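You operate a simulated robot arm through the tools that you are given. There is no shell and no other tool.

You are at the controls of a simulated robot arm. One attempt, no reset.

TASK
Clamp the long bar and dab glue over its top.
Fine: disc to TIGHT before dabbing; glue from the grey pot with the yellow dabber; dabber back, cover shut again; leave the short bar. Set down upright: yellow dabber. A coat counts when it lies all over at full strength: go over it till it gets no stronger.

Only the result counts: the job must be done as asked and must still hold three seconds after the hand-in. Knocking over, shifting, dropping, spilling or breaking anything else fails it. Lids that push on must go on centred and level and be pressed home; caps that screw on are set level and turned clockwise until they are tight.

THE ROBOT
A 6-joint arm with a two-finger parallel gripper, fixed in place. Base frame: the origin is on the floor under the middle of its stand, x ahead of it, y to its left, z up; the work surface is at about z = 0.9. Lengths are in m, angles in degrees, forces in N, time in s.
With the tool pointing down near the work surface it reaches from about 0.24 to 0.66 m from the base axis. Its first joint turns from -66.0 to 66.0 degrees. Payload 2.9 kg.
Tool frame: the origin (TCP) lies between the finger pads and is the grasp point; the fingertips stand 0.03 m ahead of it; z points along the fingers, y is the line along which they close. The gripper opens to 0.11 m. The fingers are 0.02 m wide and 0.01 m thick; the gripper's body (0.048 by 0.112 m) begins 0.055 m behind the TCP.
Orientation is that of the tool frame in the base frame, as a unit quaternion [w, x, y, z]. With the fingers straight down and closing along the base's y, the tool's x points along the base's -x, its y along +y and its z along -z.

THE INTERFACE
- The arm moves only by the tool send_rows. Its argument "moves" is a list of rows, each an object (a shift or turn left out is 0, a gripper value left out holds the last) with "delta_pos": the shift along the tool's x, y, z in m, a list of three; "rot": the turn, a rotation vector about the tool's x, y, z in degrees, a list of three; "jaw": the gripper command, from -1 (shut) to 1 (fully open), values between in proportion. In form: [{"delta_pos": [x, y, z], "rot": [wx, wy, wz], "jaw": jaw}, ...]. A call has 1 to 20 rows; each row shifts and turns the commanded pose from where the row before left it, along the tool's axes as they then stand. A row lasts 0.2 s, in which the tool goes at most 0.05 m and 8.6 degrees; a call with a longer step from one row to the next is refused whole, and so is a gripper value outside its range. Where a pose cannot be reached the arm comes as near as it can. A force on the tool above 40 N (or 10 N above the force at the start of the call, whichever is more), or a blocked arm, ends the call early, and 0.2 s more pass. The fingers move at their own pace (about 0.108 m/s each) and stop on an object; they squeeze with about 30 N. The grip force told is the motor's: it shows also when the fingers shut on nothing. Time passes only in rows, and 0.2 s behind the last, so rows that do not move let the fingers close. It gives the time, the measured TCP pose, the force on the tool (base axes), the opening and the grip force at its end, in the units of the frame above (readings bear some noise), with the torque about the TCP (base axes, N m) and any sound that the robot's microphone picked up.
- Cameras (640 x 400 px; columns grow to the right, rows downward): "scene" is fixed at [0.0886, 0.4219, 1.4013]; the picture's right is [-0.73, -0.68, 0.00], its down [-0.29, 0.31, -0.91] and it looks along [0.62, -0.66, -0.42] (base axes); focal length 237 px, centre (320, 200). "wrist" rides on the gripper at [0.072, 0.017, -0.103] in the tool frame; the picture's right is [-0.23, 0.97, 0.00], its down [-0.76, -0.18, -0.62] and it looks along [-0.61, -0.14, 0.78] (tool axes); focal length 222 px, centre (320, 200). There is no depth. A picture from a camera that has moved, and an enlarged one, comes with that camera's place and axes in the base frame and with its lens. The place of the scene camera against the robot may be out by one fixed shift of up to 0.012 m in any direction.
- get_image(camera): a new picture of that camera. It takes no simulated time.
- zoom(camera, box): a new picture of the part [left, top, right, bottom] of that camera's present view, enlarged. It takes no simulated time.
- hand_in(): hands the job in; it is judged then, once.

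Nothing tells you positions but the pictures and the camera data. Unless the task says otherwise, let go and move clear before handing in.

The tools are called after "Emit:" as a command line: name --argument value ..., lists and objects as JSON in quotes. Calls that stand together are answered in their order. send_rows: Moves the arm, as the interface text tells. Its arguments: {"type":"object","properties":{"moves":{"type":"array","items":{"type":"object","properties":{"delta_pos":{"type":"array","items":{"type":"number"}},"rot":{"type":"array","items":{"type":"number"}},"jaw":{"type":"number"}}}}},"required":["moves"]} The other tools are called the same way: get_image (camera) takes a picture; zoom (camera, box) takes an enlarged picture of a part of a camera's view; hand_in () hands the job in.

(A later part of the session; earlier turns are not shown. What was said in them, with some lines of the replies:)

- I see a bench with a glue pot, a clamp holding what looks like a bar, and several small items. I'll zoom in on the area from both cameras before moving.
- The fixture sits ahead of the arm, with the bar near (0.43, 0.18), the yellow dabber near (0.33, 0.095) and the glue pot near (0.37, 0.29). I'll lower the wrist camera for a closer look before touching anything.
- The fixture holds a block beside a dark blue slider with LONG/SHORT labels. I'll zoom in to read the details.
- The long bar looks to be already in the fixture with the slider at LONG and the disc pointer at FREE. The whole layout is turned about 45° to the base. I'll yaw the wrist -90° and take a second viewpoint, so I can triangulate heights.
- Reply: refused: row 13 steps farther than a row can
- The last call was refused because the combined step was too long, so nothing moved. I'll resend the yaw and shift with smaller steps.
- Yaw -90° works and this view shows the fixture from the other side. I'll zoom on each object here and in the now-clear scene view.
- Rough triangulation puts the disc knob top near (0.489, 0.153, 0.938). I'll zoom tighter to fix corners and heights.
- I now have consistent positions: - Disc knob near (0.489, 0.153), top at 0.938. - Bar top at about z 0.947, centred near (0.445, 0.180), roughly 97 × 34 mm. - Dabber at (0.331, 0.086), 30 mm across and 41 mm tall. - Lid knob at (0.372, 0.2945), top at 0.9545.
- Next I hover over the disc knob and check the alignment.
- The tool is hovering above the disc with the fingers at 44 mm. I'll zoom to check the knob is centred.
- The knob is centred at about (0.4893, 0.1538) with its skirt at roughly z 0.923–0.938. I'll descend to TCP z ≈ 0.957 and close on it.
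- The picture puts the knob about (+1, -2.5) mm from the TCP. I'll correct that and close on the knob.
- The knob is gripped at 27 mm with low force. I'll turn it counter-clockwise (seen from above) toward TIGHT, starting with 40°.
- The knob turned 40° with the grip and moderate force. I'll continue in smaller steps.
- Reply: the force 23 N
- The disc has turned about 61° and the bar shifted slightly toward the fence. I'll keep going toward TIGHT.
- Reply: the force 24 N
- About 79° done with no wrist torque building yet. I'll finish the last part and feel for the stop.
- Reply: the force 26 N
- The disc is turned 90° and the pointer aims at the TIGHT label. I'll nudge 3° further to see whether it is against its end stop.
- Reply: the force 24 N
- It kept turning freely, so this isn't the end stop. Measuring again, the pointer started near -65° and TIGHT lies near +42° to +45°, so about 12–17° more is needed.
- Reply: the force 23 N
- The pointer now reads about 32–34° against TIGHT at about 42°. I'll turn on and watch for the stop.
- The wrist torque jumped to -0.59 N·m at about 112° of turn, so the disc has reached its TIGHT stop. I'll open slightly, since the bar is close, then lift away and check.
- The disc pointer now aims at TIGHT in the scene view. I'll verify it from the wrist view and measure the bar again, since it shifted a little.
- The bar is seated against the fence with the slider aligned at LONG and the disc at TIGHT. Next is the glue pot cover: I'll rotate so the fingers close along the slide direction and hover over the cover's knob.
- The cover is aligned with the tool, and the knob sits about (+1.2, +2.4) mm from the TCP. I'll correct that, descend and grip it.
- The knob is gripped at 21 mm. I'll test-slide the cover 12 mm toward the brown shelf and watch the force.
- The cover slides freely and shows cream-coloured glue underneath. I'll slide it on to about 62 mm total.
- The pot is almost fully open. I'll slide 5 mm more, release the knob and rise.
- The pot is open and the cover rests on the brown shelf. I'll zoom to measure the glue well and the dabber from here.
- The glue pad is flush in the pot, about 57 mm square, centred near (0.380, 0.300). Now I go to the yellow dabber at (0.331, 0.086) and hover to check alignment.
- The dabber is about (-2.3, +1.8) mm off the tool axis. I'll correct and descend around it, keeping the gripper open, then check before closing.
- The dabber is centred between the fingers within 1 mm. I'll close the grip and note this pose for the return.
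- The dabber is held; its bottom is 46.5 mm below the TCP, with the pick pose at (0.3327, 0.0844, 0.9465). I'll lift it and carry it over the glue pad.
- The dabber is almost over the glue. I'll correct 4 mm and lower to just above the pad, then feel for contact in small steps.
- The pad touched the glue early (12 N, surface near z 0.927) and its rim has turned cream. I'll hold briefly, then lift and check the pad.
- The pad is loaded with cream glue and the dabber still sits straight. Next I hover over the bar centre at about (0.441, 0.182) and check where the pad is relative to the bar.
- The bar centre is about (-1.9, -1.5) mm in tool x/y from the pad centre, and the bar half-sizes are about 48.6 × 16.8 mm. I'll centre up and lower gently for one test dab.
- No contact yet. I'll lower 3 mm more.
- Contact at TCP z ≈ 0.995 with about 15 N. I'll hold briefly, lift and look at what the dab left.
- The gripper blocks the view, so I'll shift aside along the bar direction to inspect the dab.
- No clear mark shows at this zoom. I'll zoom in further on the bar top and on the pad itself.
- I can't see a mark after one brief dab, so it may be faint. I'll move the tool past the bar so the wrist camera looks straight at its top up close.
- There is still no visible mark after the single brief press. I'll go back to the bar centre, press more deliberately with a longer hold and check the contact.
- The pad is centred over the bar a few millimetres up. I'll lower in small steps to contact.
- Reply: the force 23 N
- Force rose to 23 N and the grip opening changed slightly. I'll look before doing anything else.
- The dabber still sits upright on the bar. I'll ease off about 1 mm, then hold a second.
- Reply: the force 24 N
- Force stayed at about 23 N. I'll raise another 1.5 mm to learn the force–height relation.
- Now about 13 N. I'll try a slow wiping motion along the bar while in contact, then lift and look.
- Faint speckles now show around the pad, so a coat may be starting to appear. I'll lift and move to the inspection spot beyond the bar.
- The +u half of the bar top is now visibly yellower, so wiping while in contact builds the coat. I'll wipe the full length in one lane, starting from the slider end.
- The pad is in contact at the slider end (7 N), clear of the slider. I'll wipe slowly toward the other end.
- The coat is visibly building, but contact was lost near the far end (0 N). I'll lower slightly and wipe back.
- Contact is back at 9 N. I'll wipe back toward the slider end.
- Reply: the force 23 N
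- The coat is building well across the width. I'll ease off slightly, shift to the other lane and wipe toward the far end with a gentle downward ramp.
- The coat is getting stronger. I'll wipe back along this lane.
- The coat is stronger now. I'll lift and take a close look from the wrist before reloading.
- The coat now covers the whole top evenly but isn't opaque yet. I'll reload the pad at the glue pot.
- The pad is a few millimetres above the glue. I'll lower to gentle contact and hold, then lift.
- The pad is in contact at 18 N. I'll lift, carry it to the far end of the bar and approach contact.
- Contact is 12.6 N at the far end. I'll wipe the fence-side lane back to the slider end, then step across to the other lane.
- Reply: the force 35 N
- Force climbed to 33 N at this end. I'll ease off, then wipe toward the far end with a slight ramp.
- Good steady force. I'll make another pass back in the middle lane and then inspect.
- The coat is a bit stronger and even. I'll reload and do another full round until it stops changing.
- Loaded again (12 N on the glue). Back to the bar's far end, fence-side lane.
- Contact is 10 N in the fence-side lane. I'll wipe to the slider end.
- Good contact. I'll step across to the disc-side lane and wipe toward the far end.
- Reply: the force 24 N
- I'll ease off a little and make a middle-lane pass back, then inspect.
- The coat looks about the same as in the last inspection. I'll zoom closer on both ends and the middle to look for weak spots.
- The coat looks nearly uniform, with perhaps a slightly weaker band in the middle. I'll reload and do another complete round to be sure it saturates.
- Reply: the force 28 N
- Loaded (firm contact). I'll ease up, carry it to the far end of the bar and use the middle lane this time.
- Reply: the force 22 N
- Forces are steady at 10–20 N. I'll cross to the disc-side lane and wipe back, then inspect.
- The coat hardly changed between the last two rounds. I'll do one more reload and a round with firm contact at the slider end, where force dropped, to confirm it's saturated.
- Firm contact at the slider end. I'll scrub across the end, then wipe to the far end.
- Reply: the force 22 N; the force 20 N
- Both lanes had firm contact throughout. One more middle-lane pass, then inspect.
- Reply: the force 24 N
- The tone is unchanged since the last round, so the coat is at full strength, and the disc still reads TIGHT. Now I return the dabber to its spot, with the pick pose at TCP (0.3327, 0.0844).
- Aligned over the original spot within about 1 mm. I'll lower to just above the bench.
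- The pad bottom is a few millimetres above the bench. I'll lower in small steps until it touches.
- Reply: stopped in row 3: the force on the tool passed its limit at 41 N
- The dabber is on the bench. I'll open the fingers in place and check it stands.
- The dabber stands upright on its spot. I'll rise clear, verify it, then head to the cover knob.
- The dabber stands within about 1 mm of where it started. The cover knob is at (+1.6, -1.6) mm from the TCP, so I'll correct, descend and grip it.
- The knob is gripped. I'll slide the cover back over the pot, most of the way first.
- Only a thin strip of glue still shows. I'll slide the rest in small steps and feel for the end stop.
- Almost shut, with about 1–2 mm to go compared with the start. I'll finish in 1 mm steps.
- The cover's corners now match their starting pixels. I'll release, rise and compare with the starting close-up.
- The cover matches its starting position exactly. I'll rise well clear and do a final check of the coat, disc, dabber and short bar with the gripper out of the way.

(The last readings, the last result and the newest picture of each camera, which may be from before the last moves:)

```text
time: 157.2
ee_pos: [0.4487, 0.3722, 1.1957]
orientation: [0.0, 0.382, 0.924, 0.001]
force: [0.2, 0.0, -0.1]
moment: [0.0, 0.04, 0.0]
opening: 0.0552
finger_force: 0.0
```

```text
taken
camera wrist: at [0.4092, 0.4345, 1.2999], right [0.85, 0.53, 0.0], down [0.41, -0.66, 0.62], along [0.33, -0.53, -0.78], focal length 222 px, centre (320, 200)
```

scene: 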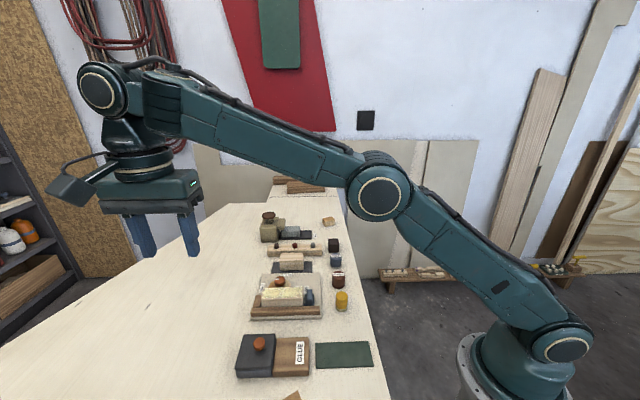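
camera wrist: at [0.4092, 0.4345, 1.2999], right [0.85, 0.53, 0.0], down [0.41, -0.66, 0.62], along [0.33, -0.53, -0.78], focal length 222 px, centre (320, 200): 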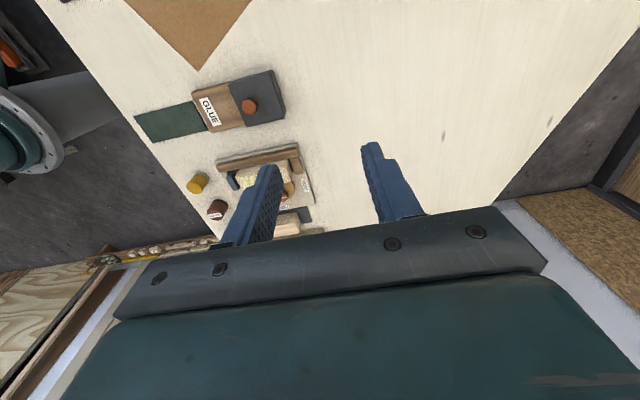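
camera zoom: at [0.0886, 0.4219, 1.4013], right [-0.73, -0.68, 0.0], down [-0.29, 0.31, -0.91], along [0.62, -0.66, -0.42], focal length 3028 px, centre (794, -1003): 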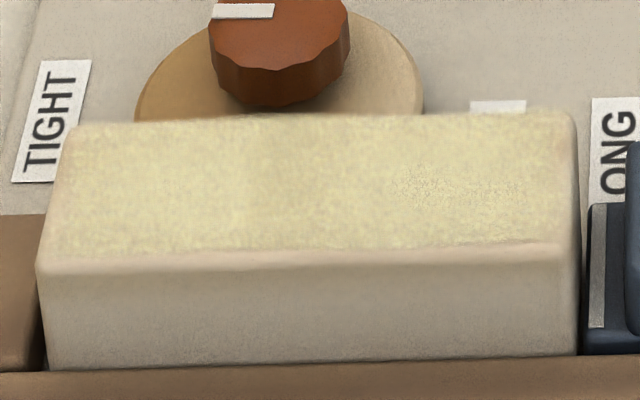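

Everything looks in place: cover shut, dabber standing, disc at TIGHT, short bar untouched. I'll take one last close wrist look at the coat with the empty gripper.

Emit:
send_rows --moves '[{"delta_pos": [-0.032, -0.0231, 0], "jaw": 0}, {"delta_pos": [-0.032, -0.0231, 0], "jaw": 0}, {"delta_pos": [-0.032, -0.0231, 0], "jaw": 0}, {"delta_pos": [-0.032, -0.0231, 0], "jaw": 0}, {"delta_pos": [-0.032, -0.0231, 0], "jaw": 0}, {"delta_pos": [-0.03, -0.0231, 0.02], "jaw": 0}, {"delta_pos": [0, 0, 0.03], "jaw": 0}, {"jaw": 0}]'

Emit:
get_image --camera "wrist"

Emit:
zoom --camera "wrist" --box '[220, 20, 390, 130]'

Emit:
zoom --camera "scene" --box '[250, 260, 330, 310]'

Emit:
zoom --camera "scene" --box '[300, 255, 370, 330]'

```text
time: 159.0
ee_pos: [0.4846, 0.1375, 1.1454]
orientation: [0.001, 0.381, 0.924, 0.001]
force: [-0.3, 0.6, -0.2]
moment: [-0.03, 0.0, -0.02]
opening: 0.0552
finger_force: 0.1
```

```text
taken
camera wrist: at [0.4454, 0.2013, 1.249], right [0.85, 0.53, 0.0], down [0.41, -0.66, 0.62], along [0.33, -0.53, -0.78], focal length 222 px, centre (320, 200)
```

wrist: 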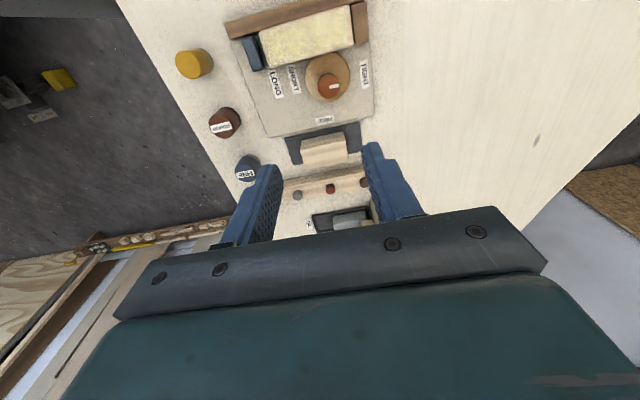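

```text
3.64 times, centred on (305, 75) of wrist
camera zoom: at [0.4454, 0.2013, 1.249], right [0.85, 0.53, 0.0], down [0.41, -0.66, 0.62], along [0.33, -0.53, -0.78], focal length 808 px, centre (374, 654)
```

zoom: 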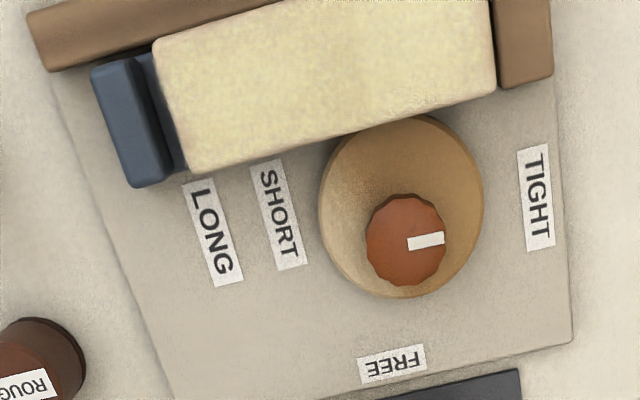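

```text
8.00 times, centred on (290, 285) of scene
camera zoom: at [0.0886, 0.4219, 1.4013], right [-0.73, -0.68, 0.0], down [-0.29, 0.31, -0.91], along [0.62, -0.66, -0.42], focal length 1893 px, centre (560, -480)
```

zoom: 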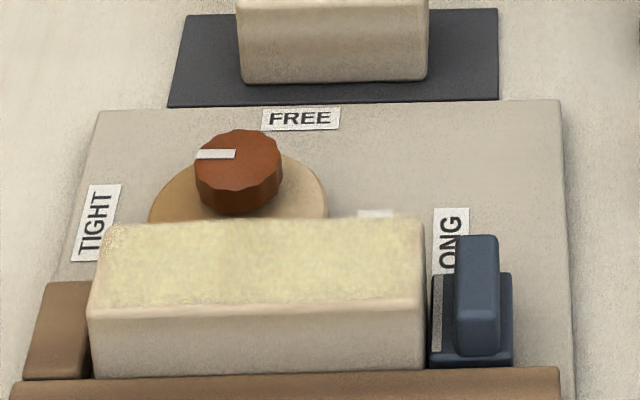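

```text
5.33 times, centred on (335, 292) of scene
camera zoom: at [0.0886, 0.4219, 1.4013], right [-0.73, -0.68, 0.0], down [-0.29, 0.31, -0.91], along [0.62, -0.66, -0.42], focal length 1262 px, centre (240, -293)
```

zoom: 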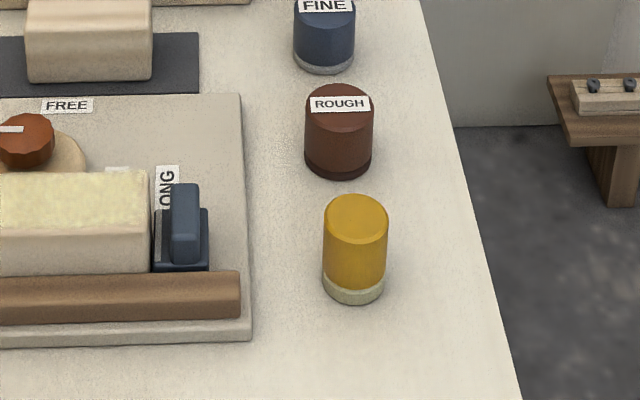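

The coat lies evenly over the whole top and stopped getting stronger over the last rounds. The disc reads TIGHT, the dabber stands upright at its spot, the cover is shut, the short bar is untouched and the gripper is clear, so I'm handing in.

Emit:
hand_in

```text
The job is handed in.
```

The long bar is clamped, its top is coated with glue, and the job is handed in; no verdict came back with it.

- **Clamp:** the disc was turned until it stopped, before any dabbing. In the final pictures its pointer was still at TIGHT.
- **Coat:** I went over the whole top in five rounds with the yellow dabber, loading glue before each one. I could see no change over the last three rounds, so I took that as full strength. I judged this only by eye from the pictures.
- **Bar movement:** the firmer strokes in the last round moved the bar about 1 mm along the fence. It stayed clamped.
- **Dabber:** it stands upright within 1–2 mm of where it started. The bench contact was harder than I meant: a 41 N spike stopped that move, but the dabber was already down.
- **Cover and short bar:** the cover slid shut and matches its starting position in the pictures. I left the short bar alone.
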